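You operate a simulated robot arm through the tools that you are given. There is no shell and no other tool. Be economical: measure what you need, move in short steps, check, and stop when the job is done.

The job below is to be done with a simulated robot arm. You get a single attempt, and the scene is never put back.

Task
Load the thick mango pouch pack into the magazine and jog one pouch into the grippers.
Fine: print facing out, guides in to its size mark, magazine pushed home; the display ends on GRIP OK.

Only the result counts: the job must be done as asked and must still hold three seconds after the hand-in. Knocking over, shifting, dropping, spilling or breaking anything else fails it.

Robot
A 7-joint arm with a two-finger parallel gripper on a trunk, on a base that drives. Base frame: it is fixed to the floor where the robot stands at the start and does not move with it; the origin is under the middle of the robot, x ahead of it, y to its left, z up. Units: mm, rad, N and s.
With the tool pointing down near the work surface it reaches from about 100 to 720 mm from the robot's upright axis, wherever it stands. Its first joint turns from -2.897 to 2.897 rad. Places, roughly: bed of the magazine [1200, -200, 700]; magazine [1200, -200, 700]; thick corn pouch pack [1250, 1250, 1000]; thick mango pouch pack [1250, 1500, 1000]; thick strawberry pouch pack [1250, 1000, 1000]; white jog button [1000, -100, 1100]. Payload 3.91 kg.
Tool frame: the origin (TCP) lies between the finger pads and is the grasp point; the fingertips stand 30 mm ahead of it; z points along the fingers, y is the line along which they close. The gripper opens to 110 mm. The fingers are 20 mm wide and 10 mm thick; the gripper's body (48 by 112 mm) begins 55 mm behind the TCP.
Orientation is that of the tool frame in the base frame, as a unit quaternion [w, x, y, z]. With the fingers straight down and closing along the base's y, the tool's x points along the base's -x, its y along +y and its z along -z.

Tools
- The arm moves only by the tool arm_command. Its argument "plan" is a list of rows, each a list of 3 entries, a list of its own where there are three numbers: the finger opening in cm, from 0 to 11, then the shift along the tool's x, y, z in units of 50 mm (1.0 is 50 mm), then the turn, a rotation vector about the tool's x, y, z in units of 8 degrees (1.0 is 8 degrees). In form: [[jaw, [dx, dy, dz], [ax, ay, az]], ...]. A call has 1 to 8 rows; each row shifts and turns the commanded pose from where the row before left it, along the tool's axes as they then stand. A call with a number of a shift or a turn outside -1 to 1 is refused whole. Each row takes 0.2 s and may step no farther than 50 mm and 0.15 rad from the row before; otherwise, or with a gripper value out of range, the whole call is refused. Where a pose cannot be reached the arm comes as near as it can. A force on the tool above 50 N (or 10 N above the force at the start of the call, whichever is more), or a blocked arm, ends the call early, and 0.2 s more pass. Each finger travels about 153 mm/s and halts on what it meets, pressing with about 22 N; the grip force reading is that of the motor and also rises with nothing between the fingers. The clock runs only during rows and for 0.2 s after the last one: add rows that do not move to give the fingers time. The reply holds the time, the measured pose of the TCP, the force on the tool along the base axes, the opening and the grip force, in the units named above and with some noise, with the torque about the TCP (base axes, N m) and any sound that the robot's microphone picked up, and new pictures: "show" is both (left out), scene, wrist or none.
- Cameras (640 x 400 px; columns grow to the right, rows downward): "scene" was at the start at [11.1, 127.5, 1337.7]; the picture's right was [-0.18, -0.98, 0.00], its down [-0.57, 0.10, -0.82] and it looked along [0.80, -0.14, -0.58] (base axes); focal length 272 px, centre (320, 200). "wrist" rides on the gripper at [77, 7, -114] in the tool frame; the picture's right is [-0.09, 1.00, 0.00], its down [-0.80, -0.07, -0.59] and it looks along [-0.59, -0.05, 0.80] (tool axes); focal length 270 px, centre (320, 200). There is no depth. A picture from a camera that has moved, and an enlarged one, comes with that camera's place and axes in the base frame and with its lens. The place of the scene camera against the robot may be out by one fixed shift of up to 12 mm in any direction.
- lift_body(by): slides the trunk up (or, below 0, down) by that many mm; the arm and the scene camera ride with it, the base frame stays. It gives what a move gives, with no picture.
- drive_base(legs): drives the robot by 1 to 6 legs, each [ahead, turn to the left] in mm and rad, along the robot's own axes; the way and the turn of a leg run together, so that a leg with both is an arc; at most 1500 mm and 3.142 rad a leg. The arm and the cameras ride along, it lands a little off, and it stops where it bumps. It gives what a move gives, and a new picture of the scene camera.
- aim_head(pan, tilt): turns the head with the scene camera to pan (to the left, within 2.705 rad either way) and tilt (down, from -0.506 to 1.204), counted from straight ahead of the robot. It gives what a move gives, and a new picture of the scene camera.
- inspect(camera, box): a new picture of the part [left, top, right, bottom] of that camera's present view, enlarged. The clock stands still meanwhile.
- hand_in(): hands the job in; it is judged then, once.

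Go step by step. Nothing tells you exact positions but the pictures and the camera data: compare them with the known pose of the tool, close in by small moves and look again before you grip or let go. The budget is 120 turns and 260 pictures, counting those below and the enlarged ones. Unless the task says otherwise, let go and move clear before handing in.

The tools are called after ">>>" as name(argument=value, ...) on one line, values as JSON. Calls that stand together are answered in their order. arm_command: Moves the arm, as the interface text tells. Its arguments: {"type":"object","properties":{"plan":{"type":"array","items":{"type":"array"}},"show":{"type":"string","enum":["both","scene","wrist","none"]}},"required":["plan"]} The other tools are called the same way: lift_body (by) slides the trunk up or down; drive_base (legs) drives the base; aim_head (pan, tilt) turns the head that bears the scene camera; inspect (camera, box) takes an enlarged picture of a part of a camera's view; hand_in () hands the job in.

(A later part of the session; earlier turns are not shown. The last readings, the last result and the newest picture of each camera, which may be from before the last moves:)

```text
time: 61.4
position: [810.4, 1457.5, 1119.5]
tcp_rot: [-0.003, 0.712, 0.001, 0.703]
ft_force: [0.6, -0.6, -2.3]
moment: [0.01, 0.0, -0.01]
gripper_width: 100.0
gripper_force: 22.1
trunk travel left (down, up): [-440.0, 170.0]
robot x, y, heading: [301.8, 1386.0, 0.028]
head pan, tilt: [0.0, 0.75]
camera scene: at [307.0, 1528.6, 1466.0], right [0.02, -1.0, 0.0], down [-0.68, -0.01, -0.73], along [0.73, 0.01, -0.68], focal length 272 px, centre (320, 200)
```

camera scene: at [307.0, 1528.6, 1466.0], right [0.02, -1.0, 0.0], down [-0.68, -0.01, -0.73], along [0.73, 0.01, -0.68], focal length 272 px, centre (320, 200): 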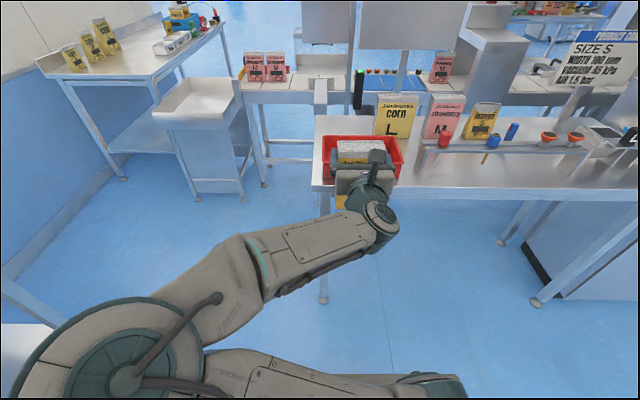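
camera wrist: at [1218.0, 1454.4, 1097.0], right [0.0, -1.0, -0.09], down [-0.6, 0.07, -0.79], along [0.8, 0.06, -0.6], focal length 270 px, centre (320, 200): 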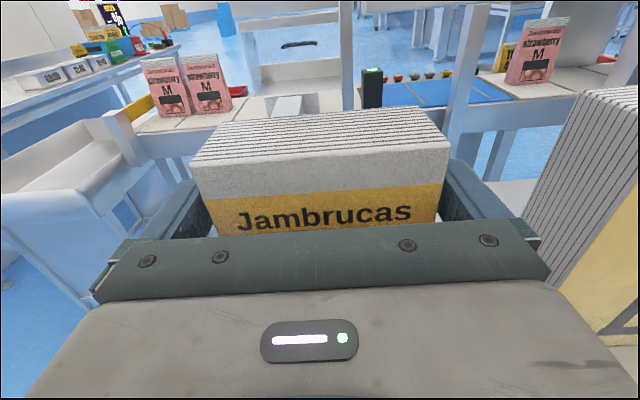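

Now I'll drive over to the magazine.

>>> drive_base(legs=[[0, -1.595], [1000, 0], [650, 0], [0, 1.57]])

>>> aim_head(pan=0.0, tilt=0.6)

>>> inspect(camera="wrist", box=[0, 0, 640, 400])

```text
time: 77.5
position: [796.9, -208.9, 1120.5]
tcp_rot: [0.01, 0.712, -0.012, 0.702]
ft_force: [-0.7, -0.4, -2.6]
moment: [-0.01, 0.02, 0.02]
gripper_width: 99.8
gripper_force: 21.9
trunk travel left (down, up): [-440.0, 170.0]
robot x, y, heading: [283.6, -261.6, -0.02]
head pan, tilt: [0.0, 0.75]
camera scene: at [296.4, -120.1, 1466.0], right [-0.02, -1.0, 0.0], down [-0.68, 0.01, -0.73], along [0.73, -0.01, -0.68], focal length 272 px, centre (320, 200)
```

scene: 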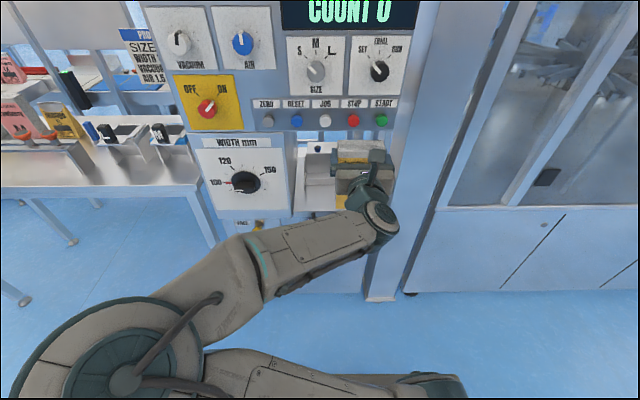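

```text
time: 78.2
position: [795.9, -209.4, 1121.0]
tcp_rot: [0.01, 0.712, -0.011, 0.702]
ft_force: [-0.5, -1.0, -2.9]
moment: [-0.01, 0.01, 0.01]
gripper_width: 99.8
gripper_force: 22.1
trunk travel left (down, up): [-440.0, 170.0]
robot x, y, heading: [284.1, -262.3, -0.018]
head pan, tilt: [0.0, 0.6]
camera scene: at [302.0, -120.3, 1478.8], right [-0.02, -1.0, 0.0], down [-0.57, 0.01, -0.82], along [0.82, -0.01, -0.57], focal length 272 px, centre (320, 200)
```

scene: 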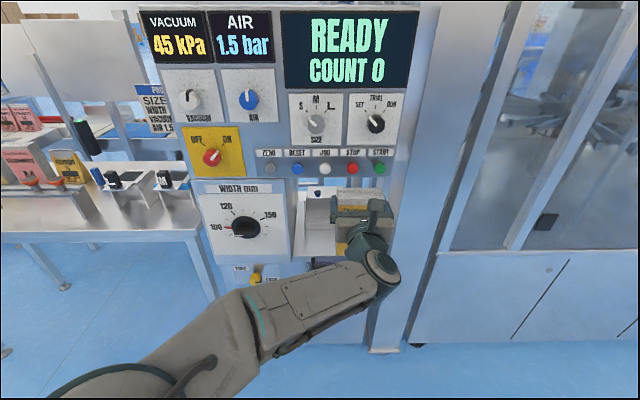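

```text
1.00 times, centred on (320, 200) of wrist
camera zoom: at [683.0, -212.4, 1199.5], right [-0.03, -1.0, -0.09], down [-0.6, 0.09, -0.79], along [0.8, 0.03, -0.6], focal length 270 px, centre (320, 200)
```

zoom: 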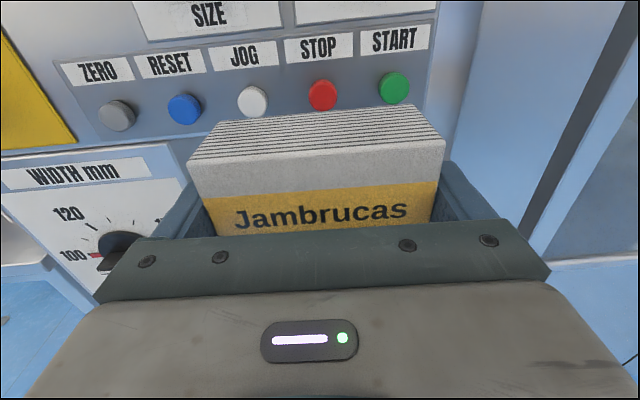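

I'll lower the trunk so the pack sits just above the tray, then look at the slot.

>>> lift_body(by=-200)

>>> aim_head(pan=-0.05, tilt=0.45)

>>> inspect(camera="scene", box=[240, 120, 440, 320])

>>> inspect(camera="wrist", box=[0, 0, 640, 400])

```text
time: 80.4
position: [796.6, -208.8, 920.7]
tcp_rot: [0.009, 0.712, -0.01, 0.702]
ft_force: [-0.3, 0.2, -1.8]
moment: [0.01, 0.0, 0.01]
gripper_width: 99.7
gripper_force: 22.2
trunk travel left (down, up): [-240.0, 370.0]
robot x, y, heading: [288.4, -264.6, -0.02]
head pan, tilt: [0.0, 0.6]
```

```text
time: 81.1
position: [797.3, -208.2, 920.8]
tcp_rot: [0.01, 0.712, -0.012, 0.702]
ft_force: [0.2, 0.4, -2.8]
moment: [0.03, 0.02, 0.0]
gripper_width: 100.0
gripper_force: 22.2
trunk travel left (down, up): [-240.0, 370.0]
robot x, y, heading: [286.1, -263.5, -0.02]
head pan, tilt: [-0.051, 0.45]
camera scene: at [305.3, -125.0, 1292.4], right [-0.07, -1.0, 0.0], down [-0.43, 0.03, -0.9], along [0.9, -0.06, -0.44], focal length 272 px, centre (320, 200)
```

scene: 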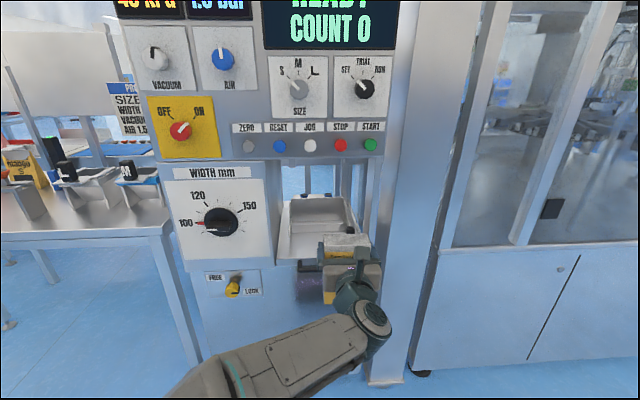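

```text
2.00 times, centred on (340, 220) of scene
camera zoom: at [305.3, -125.0, 1292.4], right [-0.07, -1.0, 0.0], down [-0.43, 0.03, -0.9], along [0.9, -0.06, -0.44], focal length 544 px, centre (280, 160)
```

zoom: 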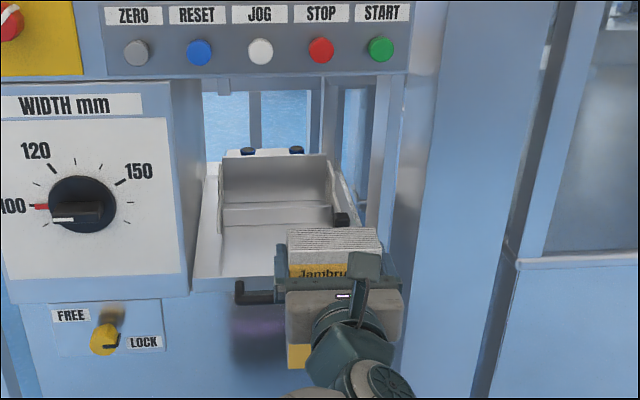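

```text
1.00 times, centred on (320, 200) of wrist
camera zoom: at [683.0, -212.4, 999.5], right [-0.03, -1.0, -0.09], down [-0.6, 0.09, -0.79], along [0.8, 0.03, -0.6], focal length 270 px, centre (320, 200)
```

zoom: 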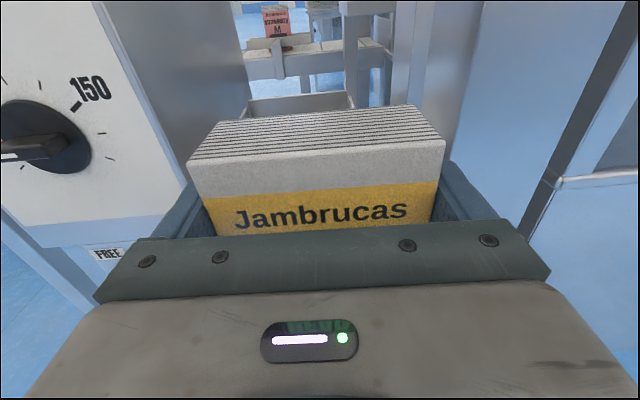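

To calibrate the scene camera against the known gripper pose and measure the slot, I'll zoom in on both.

>>> inspect(camera="scene", box=[310, 215, 400, 275])

>>> inspect(camera="scene", box=[265, 180, 385, 260])

```text
6.67 times, centred on (355, 245) of scene
camera zoom: at [305.3, -125.0, 1292.4], right [-0.07, -1.0, 0.0], down [-0.43, 0.03, -0.9], along [0.9, -0.06, -0.44], focal length 1813 px, centre (87, -100)
```

zoom: 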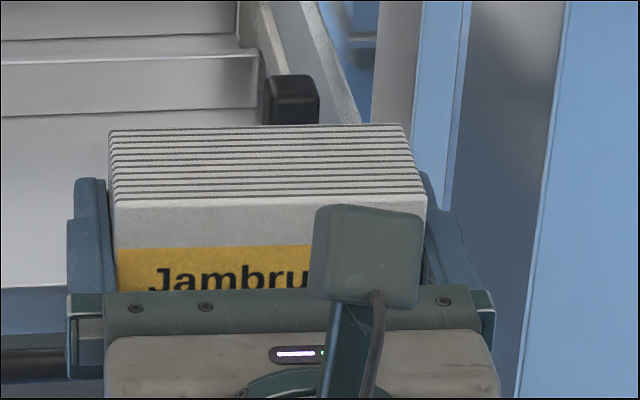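

```text
5.00 times, centred on (325, 220) of scene
camera zoom: at [305.3, -125.0, 1292.4], right [-0.07, -1.0, 0.0], down [-0.43, 0.03, -0.9], along [0.9, -0.06, -0.44], focal length 1360 px, centre (295, 100)
```

zoom: 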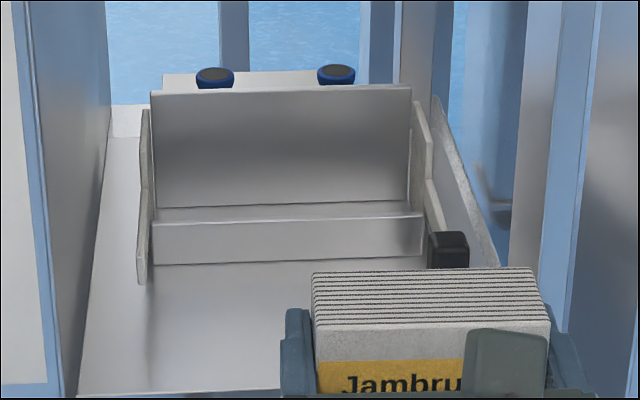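

Calibrated against the gripper, the slot centre is y≈−171, between x≈1205 and 1268, with the bed at z≈715. I'll stand further right and back so the left-lying forearm clears the WIDTH box.

>>> drive_base(legs=[[-90, 0], [0, -0.3], [200, 0], [0, 0.32]])

>>> arm_command(plan=[[8, [0, -1.0, 0], [0, 0, 0]], [8, [0, -0.6, 0], [0, 0, 0]], [8, [0, 0, 0.8], [0, 0, 0]], [8, [0, 0, 0.8], [0, 0, 0]], [8, [0, 0, 0], [0, 0, 0]]], show="both")

```text
time: 85.4
position: [894.8, -262.5, 921.9]
tcp_rot: [0.005, 0.712, -0.006, 0.702]
ft_force: [-0.1, 0.6, -1.8]
moment: [0.02, 0.02, 0.03]
gripper_width: 100.1
gripper_force: 22.0
trunk travel left (down, up): [-240.0, 370.0]
robot x, y, heading: [384.5, -325.3, 0.0]
head pan, tilt: [-0.051, 0.45]
camera scene: at [401.7, -185.6, 1292.4], right [-0.05, -1.0, 0.0], down [-0.43, 0.02, -0.9], along [0.9, -0.05, -0.44], focal length 272 px, centre (320, 200)
```

scene: 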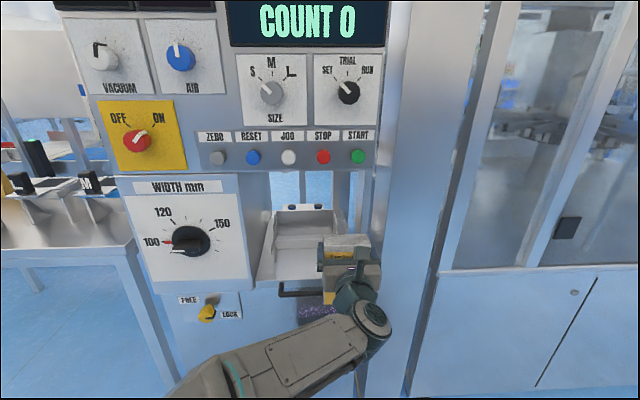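

```text
time: 86.6
position: [976.5, -183.5, 919.9]
tcp_rot: [0.004, 0.712, -0.006, 0.702]
ft_force: [0.8, -0.5, -2.4]
moment: [-0.03, 0.01, 0.01]
gripper_width: 99.8
gripper_force: 21.6
trunk travel left (down, up): [-240.0, 370.0]
robot x, y, heading: [387.1, -321.7, -0.005]
head pan, tilt: [-0.051, 0.45]
camera scene: at [401.8, -185.6, 1292.4], right [-0.05, -1.0, 0.0], down [-0.43, 0.02, -0.9], along [0.9, -0.05, -0.44], focal length 272 px, centre (320, 200)
camera wrist: at [862.4, -189.4, 998.4], right [-0.01, -1.0, -0.09], down [-0.6, 0.08, -0.79], along [0.8, 0.04, -0.6], focal length 270 px, centre (320, 200)
```

scene: 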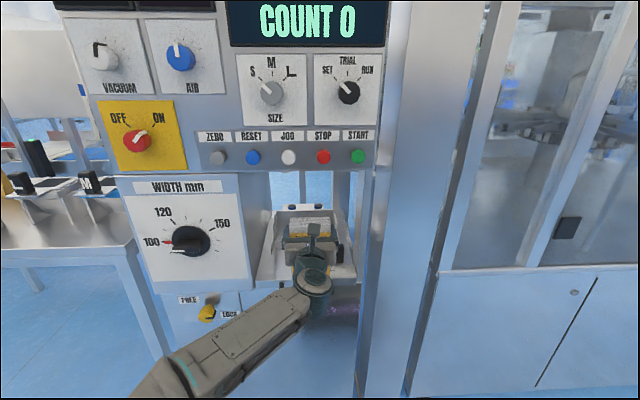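
wrist: 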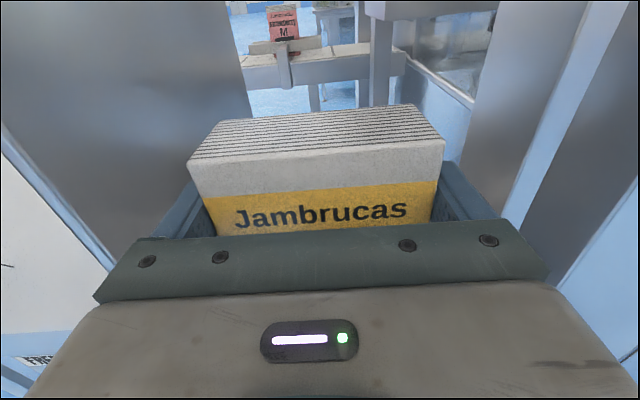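

I'm moving in steadily above the tray and will check the clearance from the scene camera.

>>> arm_command(plan=[[8, [0, -0.24, 0.6], [0, 0, 0]], [8, [0, 0, 0.8], [0, 0, 0]], [8, [0, 0, 0.8], [0, 0, 0]], [8, [0, 0, 0.8], [0, 0, 0]], [8, [0, 0, 0], [0, 0, 0]]], show="scene")

>>> inspect(camera="scene", box=[240, 180, 380, 300])

```text
time: 87.8
position: [1125.7, -174.8, 917.1]
tcp_rot: [0.004, 0.712, -0.006, 0.702]
ft_force: [-0.1, -0.4, -2.3]
moment: [-0.02, -0.02, -0.01]
gripper_width: 99.9
gripper_force: 21.7
trunk travel left (down, up): [-240.0, 370.0]
robot x, y, heading: [384.6, -324.7, 0.004]
head pan, tilt: [-0.051, 0.45]
camera scene: at [401.9, -185.7, 1292.4], right [-0.05, -1.0, 0.0], down [-0.43, 0.02, -0.9], along [0.9, -0.05, -0.44], focal length 272 px, centre (320, 200)
```

scene: 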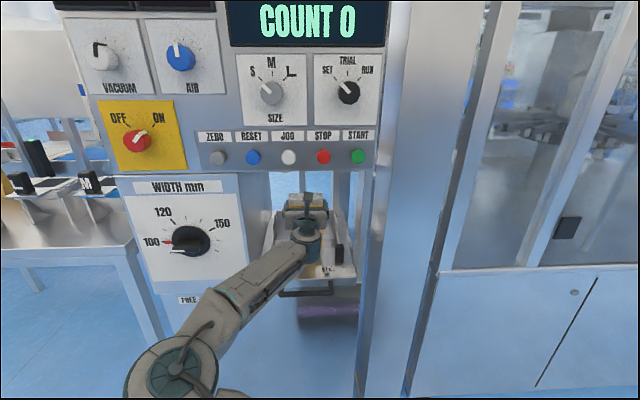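

```text
3.33 times, centred on (310, 240) of scene
camera zoom: at [401.9, -185.7, 1292.4], right [-0.05, -1.0, 0.0], down [-0.43, 0.02, -0.9], along [0.9, -0.05, -0.44], focal length 907 px, centre (353, 67)
```

zoom: 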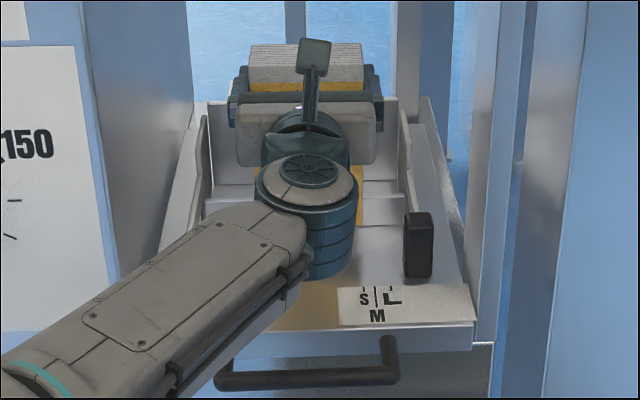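

Clear so far, and the pack's y agrees with the slot centre. A wrist view from here will help judge the back plate distance.

>>> inspect(camera="wrist", box=[0, 0, 640, 400])

>>> inspect(camera="scene", box=[270, 180, 350, 240])

```text
1.00 times, centred on (320, 200) of wrist
camera zoom: at [1013.5, -179.7, 997.1], right [-0.01, -1.0, -0.09], down [-0.6, 0.08, -0.79], along [0.8, 0.04, -0.6], focal length 270 px, centre (320, 200)
```

zoom: 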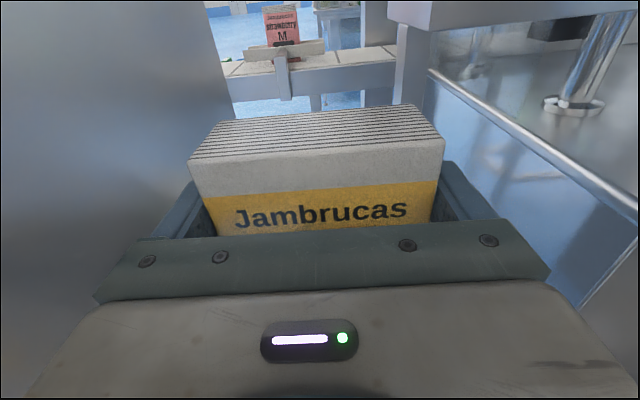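

```text
6.67 times, centred on (310, 210) of scene
camera zoom: at [401.9, -185.7, 1292.4], right [-0.05, -1.0, 0.0], down [-0.43, 0.02, -0.9], along [0.9, -0.05, -0.44], focal length 1813 px, centre (387, 133)
```

zoom: 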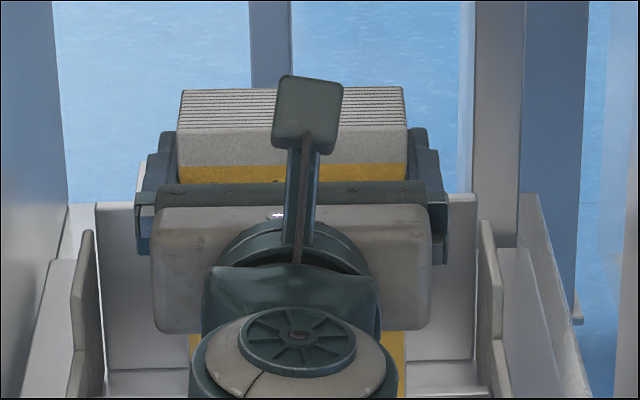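

I need the slot depth and bed height more precisely. I'll retract and triangulate by raising the trunk, which gives an exact vertical baseline.

>>> arm_command(plan=[[8, [0, 0, -0.8], [0, 0, 0]], [8, [0, 0, -0.8], [0, 0, 0]], [8, [0, 0, -0.8], [0, 0, 0]], [8, [0, 0, -0.8], [0, 0, 0]], [8, [0, 0, -0.8], [0, 0, 0]], [8, [0, 0.8, 0], [0, 0, 0]], [8, [0, 0.8, 0], [0, 0, 0]], [8, [0, 0.6, 0], [0, 0, 0]]], show="none")

>>> inspect(camera="scene", box=[250, 185, 370, 285])

>>> lift_body(by=200)

>>> inspect(camera="scene", box=[250, 240, 370, 340])

```text
time: 89.6
position: [923.9, -281.2, 920.0]
tcp_rot: [0.005, 0.712, -0.006, 0.702]
ft_force: [0.0, -0.2, -2.7]
moment: [0.04, 0.0, -0.01]
gripper_width: 100.2
gripper_force: 22.0
trunk travel left (down, up): [-240.0, 370.0]
robot x, y, heading: [383.9, -324.9, -0.006]
head pan, tilt: [-0.051, 0.45]
```

```text
4.00 times, centred on (310, 235) of scene
camera zoom: at [401.7, -185.6, 1292.4], right [-0.05, -1.0, 0.0], down [-0.43, 0.02, -0.9], along [0.9, -0.05, -0.44], focal length 1088 px, centre (360, 60)
```

zoom: 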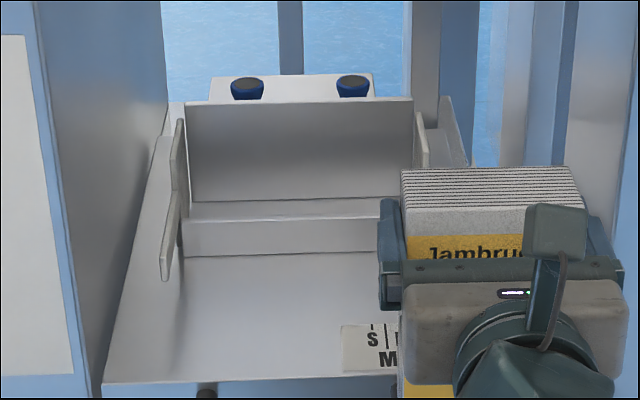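

```text
time: 91.7
position: [924.5, -280.1, 1120.1]
tcp_rot: [0.004, 0.712, -0.006, 0.702]
ft_force: [0.7, 0.4, -3.0]
moment: [0.01, 0.03, 0.0]
gripper_width: 99.7
gripper_force: 22.1
trunk travel left (down, up): [-440.0, 170.0]
robot x, y, heading: [385.8, -327.2, -0.005]
head pan, tilt: [-0.051, 0.45]
```

```text
4.00 times, centred on (310, 290) of scene
camera zoom: at [401.9, -185.6, 1492.4], right [-0.05, -1.0, 0.0], down [-0.43, 0.02, -0.9], along [0.9, -0.05, -0.44], focal length 1088 px, centre (360, -160)
```

zoom: 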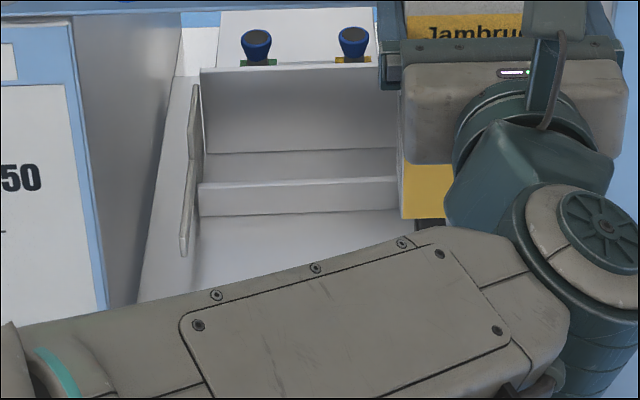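

I'll take tighter zooms at both heights to sharpen the measurement.

>>> inspect(camera="scene", box=[270, 250, 350, 300])

>>> lift_body(by=-200)

>>> inspect(camera="scene", box=[270, 205, 350, 255])

>>> inspect(camera="scene", box=[330, 220, 410, 270])

```text
8.00 times, centred on (310, 275) of scene
camera zoom: at [401.9, -185.6, 1492.4], right [-0.05, -1.0, 0.0], down [-0.43, 0.02, -0.9], along [0.9, -0.05, -0.44], focal length 2176 px, centre (400, -400)
```

zoom: 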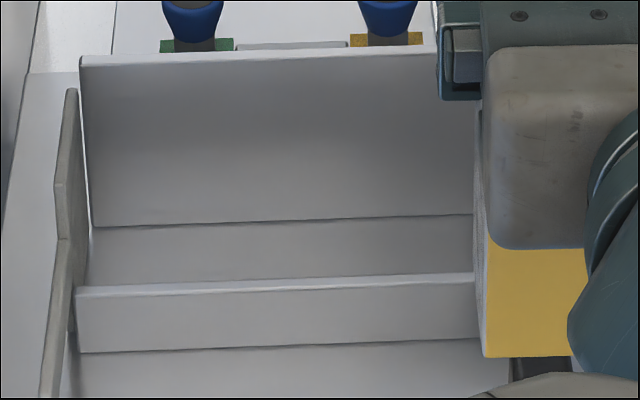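

```text
time: 93.9
position: [923.9, -280.0, 919.6]
tcp_rot: [0.005, 0.712, -0.007, 0.702]
ft_force: [0.8, -0.5, -2.6]
moment: [0.02, 0.03, 0.02]
gripper_width: 99.9
gripper_force: 21.7
trunk travel left (down, up): [-240.0, 370.0]
robot x, y, heading: [386.0, -324.2, -0.001]
head pan, tilt: [-0.051, 0.45]
```

```text
8.00 times, centred on (310, 230) of scene
camera zoom: at [401.8, -185.8, 1292.5], right [-0.05, -1.0, 0.0], down [-0.43, 0.02, -0.9], along [0.9, -0.05, -0.44], focal length 2176 px, centre (400, -40)
```

zoom: 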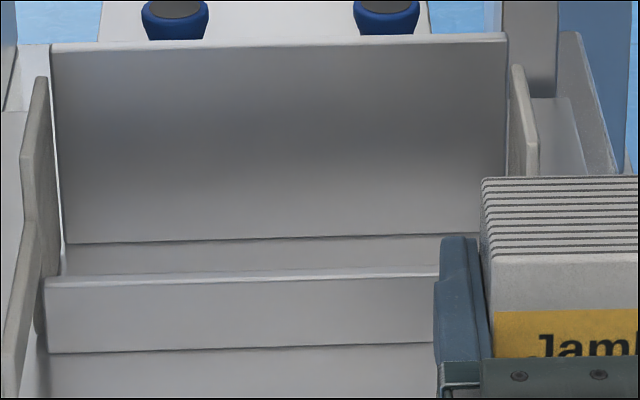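

```text
8.00 times, centred on (370, 245) of scene
camera zoom: at [401.8, -185.8, 1292.5], right [-0.05, -1.0, 0.0], down [-0.43, 0.02, -0.9], along [0.9, -0.05, -0.44], focal length 2176 px, centre (-80, -160)
```

zoom: 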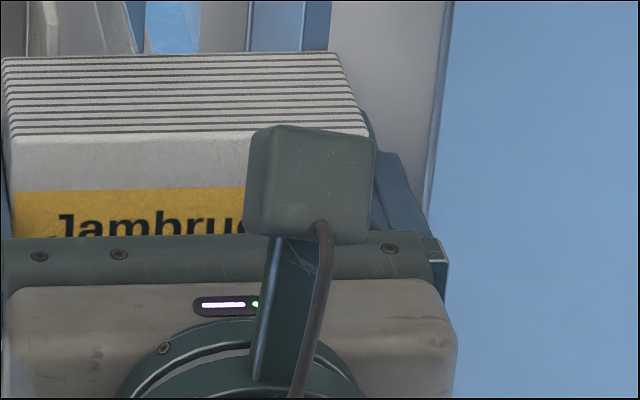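

Good consistent result: back plate face x≈1238, front lip x≈1160–1164 with top z≈773, floor z≈744, centre y≈−170. The target TCP is about (1200, −170, 882). I'll move in at a safe height first.

>>> arm_command(plan=[[8, [-0.3, -0.7, 0], [0, 0, 0]], [8, [0, -0.8, 0], [0, 0, 0]], [8, [0, -0.7, 0], [0, 0, 0]], [8, [0, 0, 0.8], [0, 0, 0]], [8, [0, 0, 0.8], [0, 0, 0]], [8, [0, 0, 0.8], [0, 0, 0]], [8, [0, 0, 0.8], [0, 0, 0]], [8, [0, 0, 0], [0, 0, 0]]], show="none")

>>> arm_command(plan=[[8, [0, 0, 0.6], [0, 0, 0]], [8, [0, 0, 0.6], [0, 0, 0]], [8, [0, 0, 0], [0, 0, 0]]], show="scene")

```text
time: 95.7
position: [1087.4, -172.0, 905.1]
tcp_rot: [0.004, 0.712, -0.006, 0.702]
ft_force: [0.1, 0.1, -1.3]
moment: [0.04, 0.01, 0.03]
gripper_width: 99.6
gripper_force: 21.9
trunk travel left (down, up): [-240.0, 370.0]
robot x, y, heading: [386.1, -322.7, -0.003]
head pan, tilt: [-0.051, 0.45]
```

```text
time: 96.5
position: [1146.0, -172.8, 902.8]
tcp_rot: [0.004, 0.712, -0.005, 0.702]
ft_force: [-2.7, -0.1, -1.8]
moment: [0.05, 0.2, 0.08]
gripper_width: 99.7
gripper_force: 22.2
trunk travel left (down, up): [-240.0, 370.0]
robot x, y, heading: [385.4, -323.3, -0.002]
head pan, tilt: [-0.051, 0.45]
camera scene: at [401.6, -185.7, 1292.4], right [-0.05, -1.0, 0.0], down [-0.43, 0.02, -0.9], along [0.9, -0.05, -0.44], focal length 272 px, centre (320, 200)
```

scene: 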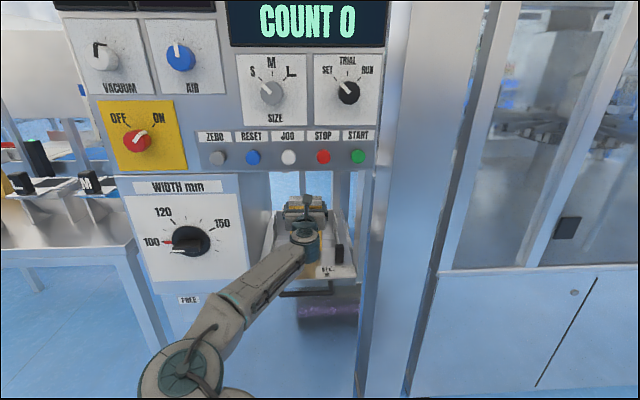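

I had the tool's x sign reversed: it points up, so the pack dropped and touched the front lip lightly (2.7 N). I'll back off, raise it and check the pack in the grip.

>>> arm_command(plan=[[8, [0, 0, -0.8], [0, 0, 0]], [8, [0.4, 0, 0], [0, 0, 0]], [8, [0.3, 0, 0], [0, 0, 0]], [8, [0, 0, 0], [0, 0, 0]]], show="wrist")

>>> inspect(camera="scene", box=[240, 180, 380, 300])

```text
time: 97.5
position: [1106.3, -172.8, 938.2]
tcp_rot: [0.004, 0.712, -0.005, 0.702]
ft_force: [0.4, -0.8, -2.0]
moment: [-0.01, -0.06, -0.03]
gripper_width: 99.6
gripper_force: 22.2
trunk travel left (down, up): [-240.0, 370.0]
robot x, y, heading: [384.5, -323.4, -0.005]
head pan, tilt: [-0.051, 0.45]
camera wrist: at [992.9, -177.8, 1016.8], right [-0.02, -1.0, -0.09], down [-0.6, 0.08, -0.79], along [0.8, 0.04, -0.6], focal length 270 px, centre (320, 200)
```

wrist: 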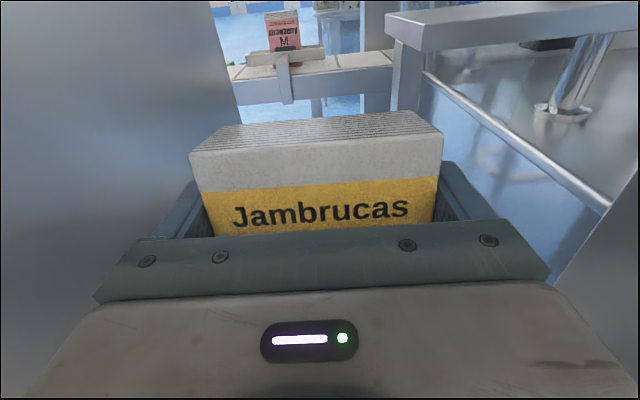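

```text
3.33 times, centred on (310, 240) of scene
camera zoom: at [401.8, -185.8, 1292.4], right [-0.05, -1.0, 0.0], down [-0.43, 0.02, -0.9], along [0.9, -0.05, -0.44], focal length 907 px, centre (353, 67)
```

zoom: 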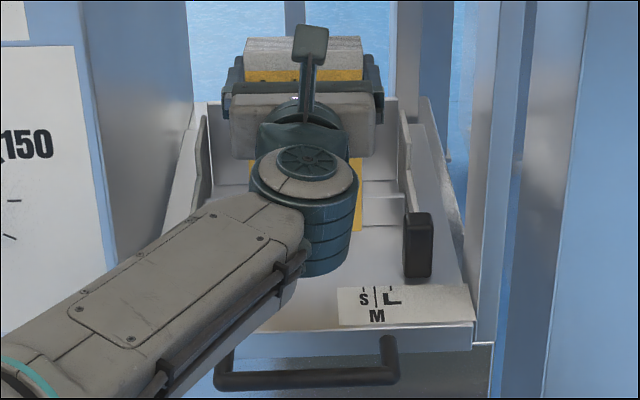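

The pack pitched slightly in the grip (its bottom was pushed back). I'll measure the tilt.

>>> inspect(camera="wrist", box=[170, 90, 470, 250])

>>> inspect(camera="scene", box=[285, 180, 335, 212])

```text
2.13 times, centred on (320, 170) of wrist
camera zoom: at [992.9, -177.8, 1016.8], right [-0.02, -1.0, -0.09], down [-0.6, 0.08, -0.79], along [0.8, 0.04, -0.6], focal length 577 px, centre (320, 264)
```

zoom: 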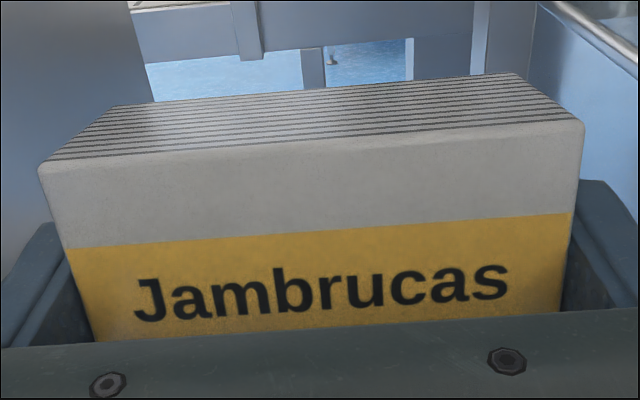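

```text
12.50 times, centred on (310, 196) of scene
camera zoom: at [401.8, -185.8, 1292.4], right [-0.05, -1.0, 0.0], down [-0.43, 0.02, -0.9], along [0.9, -0.05, -0.44], focal length 3400 px, centre (445, 250)
```

zoom: 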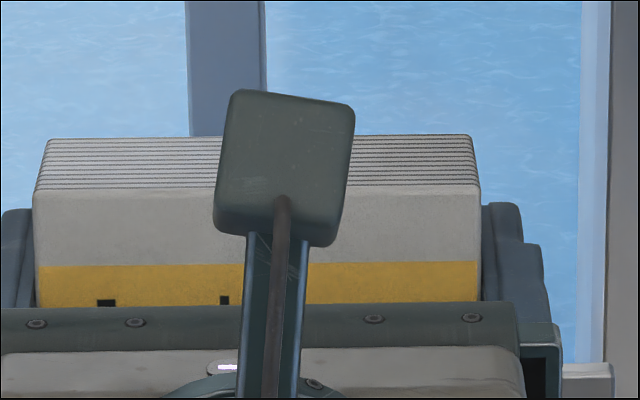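

The pack leans 7° forward in the grip, so I'll pitch the tool up 7° to make it upright and then re-measure.

>>> arm_command(plan=[[8, [0, 0, 0], [0, 0.87, 0]], [8, [0, 0, 0], [0, 0, 0]]], show="wrist")

>>> inspect(camera="scene", box=[270, 170, 370, 250])

```text
time: 98.1
position: [1106.2, -171.4, 938.5]
tcp_rot: [0.003, 0.668, -0.004, 0.744]
ft_force: [0.3, -0.1, -2.4]
moment: [0.0, -0.03, 0.04]
gripper_width: 99.8
gripper_force: 22.0
trunk travel left (down, up): [-240.0, 370.0]
robot x, y, heading: [385.7, -325.2, -0.003]
head pan, tilt: [-0.051, 0.45]
camera wrist: at [984.3, -177.3, 1002.5], right [0.0, -1.0, -0.09], down [-0.5, 0.08, -0.86], along [0.86, 0.04, -0.5], focal length 270 px, centre (320, 200)
```

wrist: 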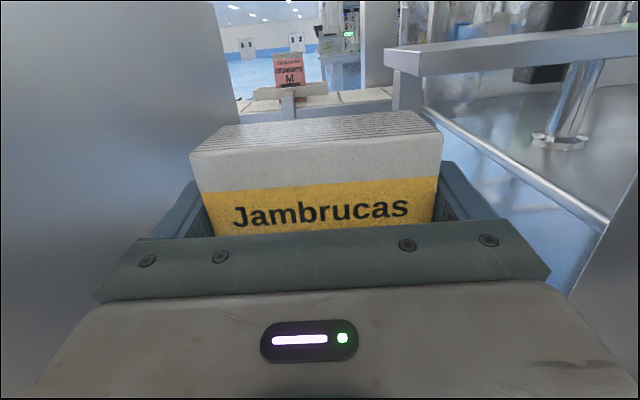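

```text
5.00 times, centred on (320, 210) of scene
camera zoom: at [402.0, -185.6, 1292.5], right [-0.05, -1.0, 0.0], down [-0.43, 0.02, -0.9], along [0.9, -0.05, -0.44], focal length 1360 px, centre (320, 150)
```

zoom: 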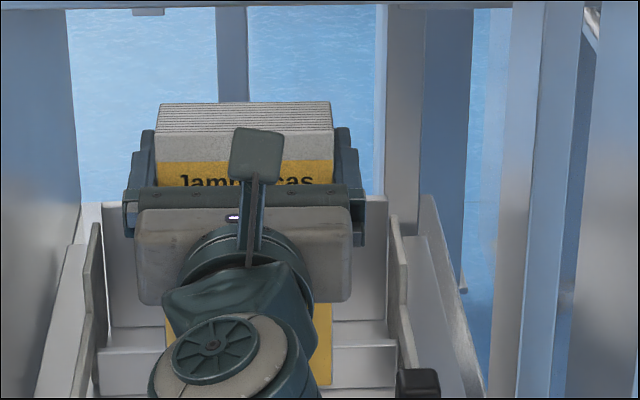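

The pack is upright again. I'll move forward over the slot, then check before lowering.

>>> arm_command(plan=[[8, [-0.06, 0, 0.62], [0, 0, 0]], [8, [-0.06, 0, 0.62], [0, 0, 0]], [8, [-0.06, 0, 0.6], [0, 0, 0]], [8, [0, 0, 0], [0, 0, 0]]], show="scene")

>>> inspect(camera="scene", box=[260, 180, 360, 260])

```text
time: 99.1
position: [1200.0, -173.8, 939.2]
tcp_rot: [0.005, 0.668, -0.006, 0.744]
ft_force: [0.7, 0.2, -2.8]
moment: [-0.05, 0.02, 0.01]
gripper_width: 99.8
gripper_force: 22.2
trunk travel left (down, up): [-240.0, 370.0]
robot x, y, heading: [382.9, -323.8, 0.0]
head pan, tilt: [-0.051, 0.45]
camera scene: at [402.0, -185.7, 1292.4], right [-0.05, -1.0, 0.0], down [-0.43, 0.02, -0.9], along [0.9, -0.05, -0.44], focal length 272 px, centre (320, 200)
```

scene: 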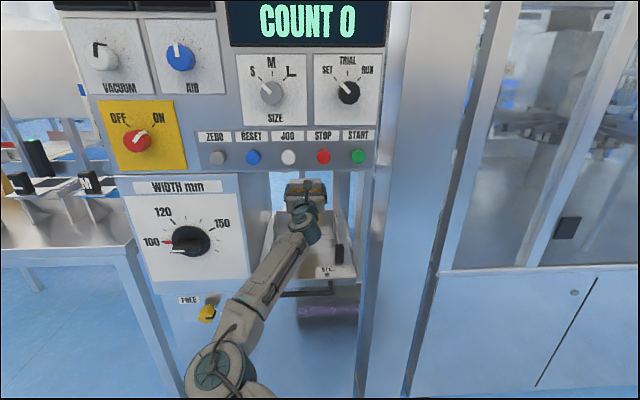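

```text
5.00 times, centred on (310, 220) of scene
camera zoom: at [402.0, -185.7, 1292.4], right [-0.05, -1.0, 0.0], down [-0.43, 0.02, -0.9], along [0.9, -0.05, -0.44], focal length 1360 px, centre (370, 100)
```

zoom: 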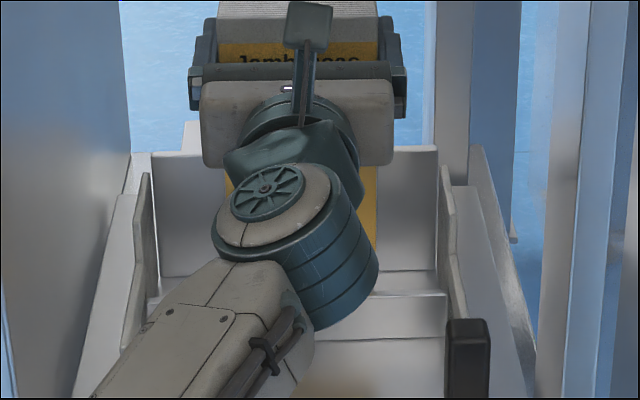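

Aligned within a few mm, so I'll shift 4 mm left and lower gently until it touches.

>>> arm_command(plan=[[8, [0, -0.08, 0], [0, 0, 0]], [8, [-0.5, 0, -0.06], [0, 0, 0]], [8, [-0.3, 0, -0.035], [0, 0, 0]], [8, [-0.2, 0, -0.024], [0, 0, 0]], [8, [0, 0, 0], [0, 0, 0]]], show="none")

>>> inspect(camera="scene", box=[260, 180, 360, 260])

```text
time: 100.3
position: [1197.0, -169.6, 888.7]
tcp_rot: [0.005, 0.668, -0.006, 0.744]
ft_force: [0.4, -0.5, -2.8]
moment: [0.01, -0.01, 0.01]
gripper_width: 99.8
gripper_force: 21.7
trunk travel left (down, up): [-240.0, 370.0]
robot x, y, heading: [386.3, -320.8, -0.006]
head pan, tilt: [-0.051, 0.45]
```

```text
5.00 times, centred on (310, 220) of scene
camera zoom: at [402.0, -185.7, 1292.4], right [-0.05, -1.0, 0.0], down [-0.43, 0.02, -0.9], along [0.9, -0.05, -0.44], focal length 1360 px, centre (370, 100)
```

zoom: 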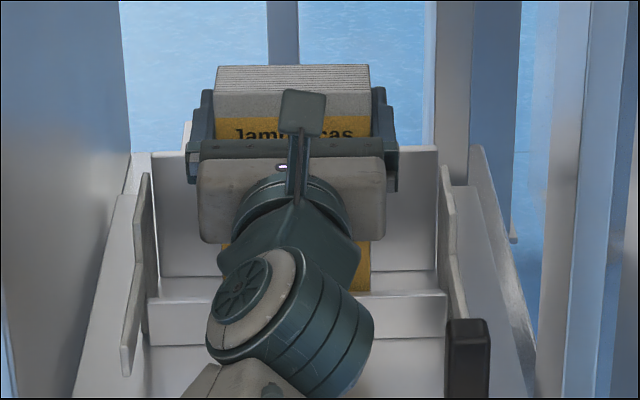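

Pack is inside the slot behind the lip. I'll keep lowering in small steps to feel the floor.

>>> arm_command(plan=[[8, [-0.06, 0, -0.007], [0, 0, 0]], [8, [-0.06, 0, -0.007], [0, 0, 0]], [8, [0, 0, 0], [0, 0, 0]]], show="none")

>>> arm_command(plan=[[8, [-0.04, 0, -0.005], [0, 0, 0]], [8, [0, 0, 0], [0, 0, 0]]], show="none")

```text
time: 101.1
position: [1197.7, -169.5, 885.0]
tcp_rot: [0.003, 0.667, -0.004, 0.745]
ft_force: [1.5, 0.6, 5.3]
moment: [-0.28, -0.36, 0.12]
gripper_width: 100.0
gripper_force: 22.0
trunk travel left (down, up): [-240.0, 370.0]
robot x, y, heading: [384.3, -329.0, -0.004]
head pan, tilt: [-0.051, 0.45]
```

```text
time: 101.7
position: [1197.2, -169.8, 883.0]
tcp_rot: [0.005, 0.666, -0.007, 0.746]
ft_force: [-0.8, 0.9, 13.4]
moment: [-0.3, -0.18, -0.03]
gripper_width: 99.9
gripper_force: 22.1
trunk travel left (down, up): [-240.0, 370.0]
robot x, y, heading: [384.5, -325.1, -0.003]
head pan, tilt: [-0.051, 0.45]
```

The floor is felt (13 N), so I'll release, wait and look.

>>> arm_command(plan=[[11, [0, 0, 0], [0, 0, 0]], [11, [0, 0, 0], [0, 0, 0]], [11, [0, 0, 0], [0, 0, 0]]], show="wrist")

>>> inspect(camera="scene", box=[260, 180, 360, 260])

```text
time: 102.5
position: [1198.9, -171.5, 879.9]
tcp_rot: [0.005, 0.668, -0.006, 0.744]
ft_force: [0.2, 0.3, -0.5]
moment: [0.04, 0.02, -0.02]
gripper_width: 110.1
gripper_force: 0.0
trunk travel left (down, up): [-240.0, 370.0]
robot x, y, heading: [384.3, -324.1, 0.002]
head pan, tilt: [-0.051, 0.45]
camera wrist: at [1076.0, -175.3, 945.2], right [0.0, -1.0, -0.09], down [-0.5, 0.08, -0.86], along [0.86, 0.04, -0.5], focal length 270 px, centre (320, 200)
```

wrist: 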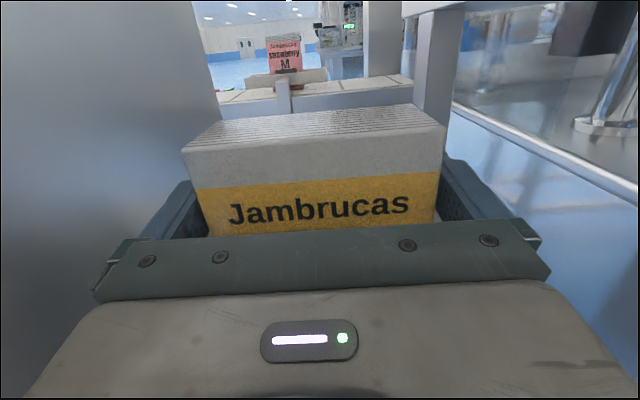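

```text
5.00 times, centred on (310, 220) of scene
camera zoom: at [401.7, -185.7, 1292.4], right [-0.05, -1.0, 0.0], down [-0.43, 0.02, -0.9], along [0.9, -0.05, -0.44], focal length 1360 px, centre (370, 100)
```

zoom: 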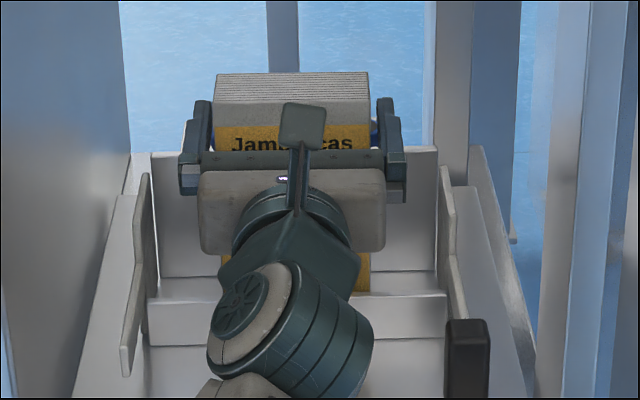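

The pack stands upright in the slot. Retreating straight back.

>>> arm_command(plan=[[11, [0.04, 0, -0.4], [0, 0, 0]], [11, [0.04, 0, -0.4], [0, 0, 0]], [11, [0.06, 0, -0.6], [0, 0, 0]], [11, [0.08, 0, -0.8], [0, 0, 0]], [11, [0.08, 0, -0.8], [0, 0, 0]], [11, [0.08, 0, -0.8], [0, 0, 0]], [11, [0.08, 0, -0.8], [0, 0, 0]], [11, [0, 0, 0], [0, 0, 0]]], show="both")

>>> inspect(camera="scene", box=[250, 170, 370, 290])

```text
time: 104.3
position: [966.0, -166.9, 878.8]
tcp_rot: [0.005, 0.668, -0.006, 0.744]
ft_force: [-0.7, 0.1, -0.5]
moment: [0.02, 0.0, 0.04]
gripper_width: 110.2
gripper_force: 0.0
trunk travel left (down, up): [-240.0, 370.0]
robot x, y, heading: [385.7, -322.6, -0.002]
head pan, tilt: [-0.051, 0.45]
camera scene: at [401.6, -185.7, 1292.4], right [-0.05, -1.0, 0.0], down [-0.43, 0.02, -0.9], along [0.9, -0.05, -0.44], focal length 272 px, centre (320, 200)
camera wrist: at [844.4, -171.8, 943.7], right [0.0, -1.0, -0.09], down [-0.5, 0.08, -0.86], along [0.86, 0.04, -0.5], focal length 270 px, centre (320, 200)
```

scene: 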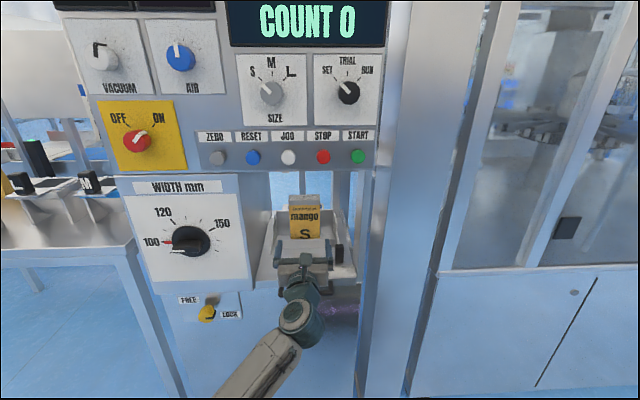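
wrist: 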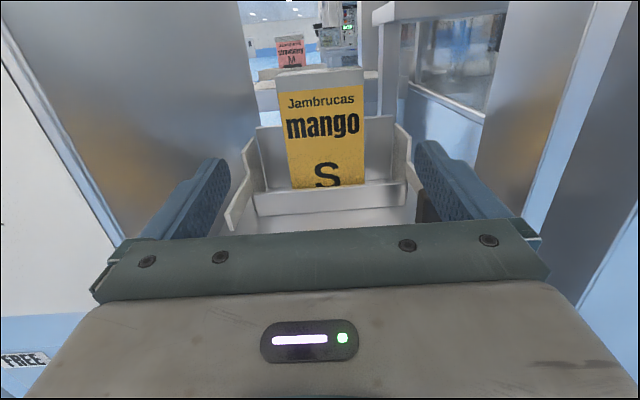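

```text
3.33 times, centred on (310, 230) of scene
camera zoom: at [401.6, -185.7, 1292.4], right [-0.05, -1.0, 0.0], down [-0.43, 0.02, -0.9], along [0.9, -0.05, -0.44], focal length 907 px, centre (353, 100)
```

zoom: 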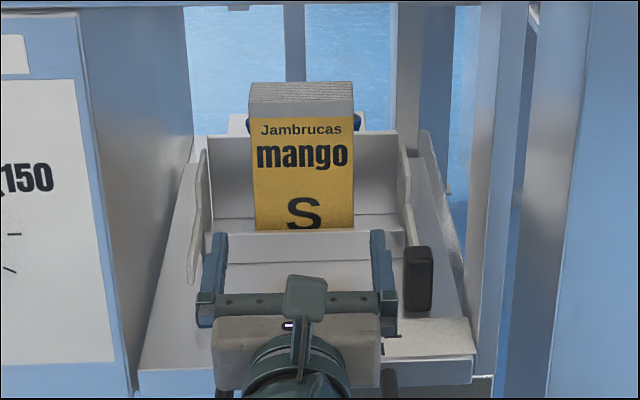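

The pack is loaded with print facing out. Next is the guide knob, at about (1075, −270, top z 812); S should be near y≈−220. I'll pitch the tool nose-down and line up with the knob, fingers part open.

>>> arm_command(plan=[[7, [0.2, 0, 0], [0, -1, 0]], [7, [0, 0, 0], [0, -1, 0]], [7, [0, 0, 0], [0, -1, 0]], [7, [0, 0, 0], [0, -0.9, 0]], [7, [0, 0.7, 0], [0, 0, 0]], [7, [0, 0.7, 0], [0, 0, 0]], [7, [0, 0.66, 0], [0, 0, 0]], [7, [0, 0, 0], [0, 0, 0]]], show="both")

```text
time: 106.1
position: [963.8, -271.1, 889.7]
tcp_rot: [0.003, 0.843, -0.006, 0.537]
ft_force: [-0.5, 0.0, 0.1]
moment: [-0.01, 0.01, -0.02]
gripper_width: 70.2
gripper_force: 0.0
trunk travel left (down, up): [-240.0, 370.0]
robot x, y, heading: [384.3, -323.5, -0.002]
head pan, tilt: [-0.051, 0.45]
camera scene: at [401.6, -186.0, 1292.5], right [-0.05, -1.0, 0.0], down [-0.43, 0.02, -0.9], along [0.9, -0.05, -0.44], focal length 272 px, centre (320, 200)
camera wrist: at [893.4, -276.0, 1007.4], right [-0.05, -1.0, -0.08], down [-0.88, 0.08, -0.47], along [0.48, 0.05, -0.88], focal length 270 px, centre (320, 200)
```

scene: 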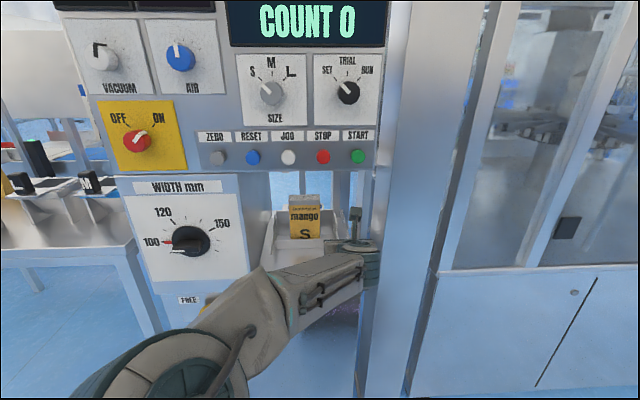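
wrist: 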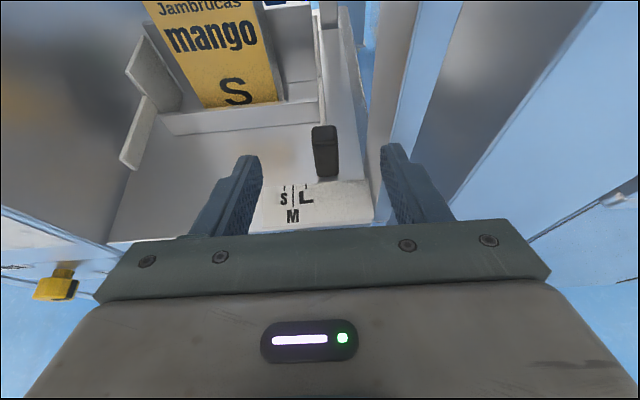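

Great view of knob and marks. Zooming in to measure.

>>> inspect(camera="wrist", box=[240, 110, 400, 210])

```text
4.00 times, centred on (320, 160) of wrist
camera zoom: at [893.4, -276.0, 1007.4], right [-0.05, -1.0, -0.08], down [-0.88, 0.08, -0.47], along [0.48, 0.05, -0.88], focal length 1081 px, centre (320, 360)
```

zoom: 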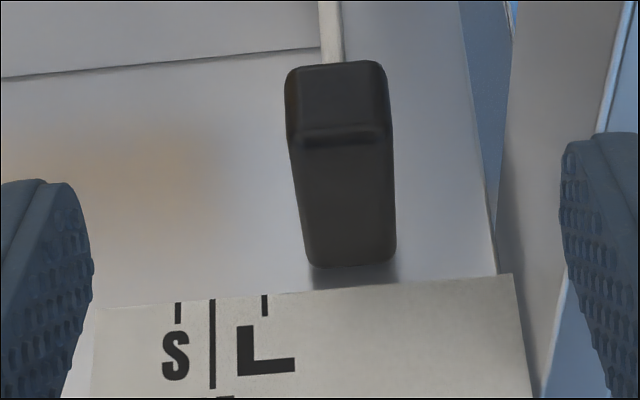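

The knob spans x 1064–1086, y −284..−260, z 748–805, and the S tick is at y≈−221. I'll offset to y≈−254 so the gripper body clears the right pillar, then slide in along the tool axis.

>>> arm_command(plan=[[7, [0, -0.34, 0], [0, 0, 0]], [7, [-0.88, 0, 0], [0, 0, 0]], [7, [0, 0, 0.7], [0, 0, 0]], [7, [0, 0, 0.7], [0, 0, 0]], [7, [0, 0, 0], [0, 0, 0]]], show="wrist")

```text
time: 107.3
position: [1010.0, -253.4, 819.0]
tcp_rot: [0.003, 0.844, -0.006, 0.536]
ft_force: [-0.2, -0.1, 0.1]
moment: [0.01, 0.03, 0.07]
gripper_width: 69.9
gripper_force: 0.0
trunk travel left (down, up): [-240.0, 370.0]
robot x, y, heading: [383.0, -326.4, -0.002]
head pan, tilt: [-0.051, 0.45]
camera wrist: at [937.8, -258.7, 937.0], right [-0.05, -1.0, -0.08], down [-0.88, 0.08, -0.47], along [0.48, 0.05, -0.88], focal length 270 px, centre (320, 200)
```

wrist: 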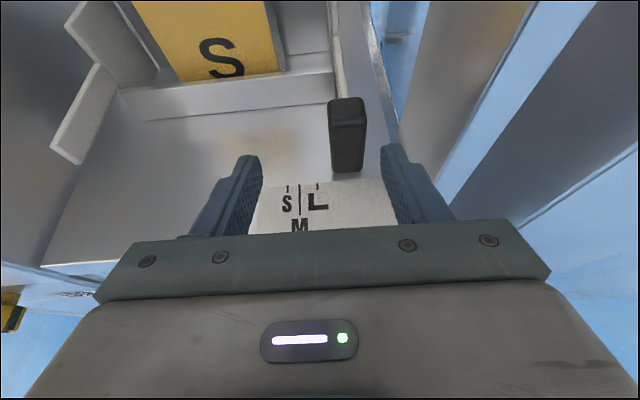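

Finger clearance to the knob is about 4 mm. Inserting the rest.

>>> arm_command(plan=[[7, [0, 0, 0.5], [0, 0, 0]], [7, [0, 0, 0.5], [0, 0, 0]], [7, [0, 0, 0.4], [0, 0, 0]], [7, [0, 0, 0], [0, 0, 0]]], show="both")

```text
time: 108.3
position: [1071.8, -253.3, 789.2]
tcp_rot: [0.003, 0.844, -0.007, 0.537]
ft_force: [-0.5, -0.8, -0.4]
moment: [0.0, 0.01, 0.02]
gripper_width: 69.8
gripper_force: 0.0
trunk travel left (down, up): [-240.0, 370.0]
robot x, y, heading: [382.6, -324.7, -0.002]
head pan, tilt: [-0.051, 0.45]
camera scene: at [401.7, -185.8, 1292.4], right [-0.05, -1.0, 0.0], down [-0.43, 0.02, -0.9], along [0.9, -0.05, -0.44], focal length 272 px, centre (320, 200)
camera wrist: at [1001.7, -260.1, 907.6], right [-0.05, -1.0, -0.08], down [-0.88, 0.08, -0.47], along [0.48, 0.05, -0.88], focal length 270 px, centre (320, 200)
```

scene: 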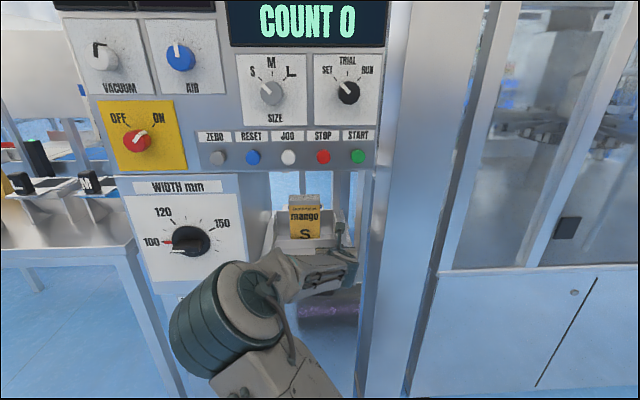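
wrist: 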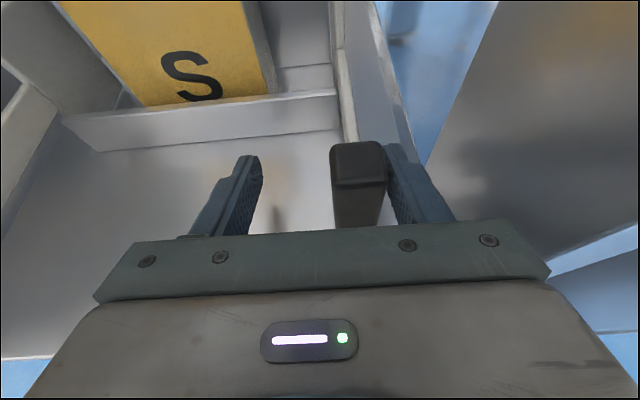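

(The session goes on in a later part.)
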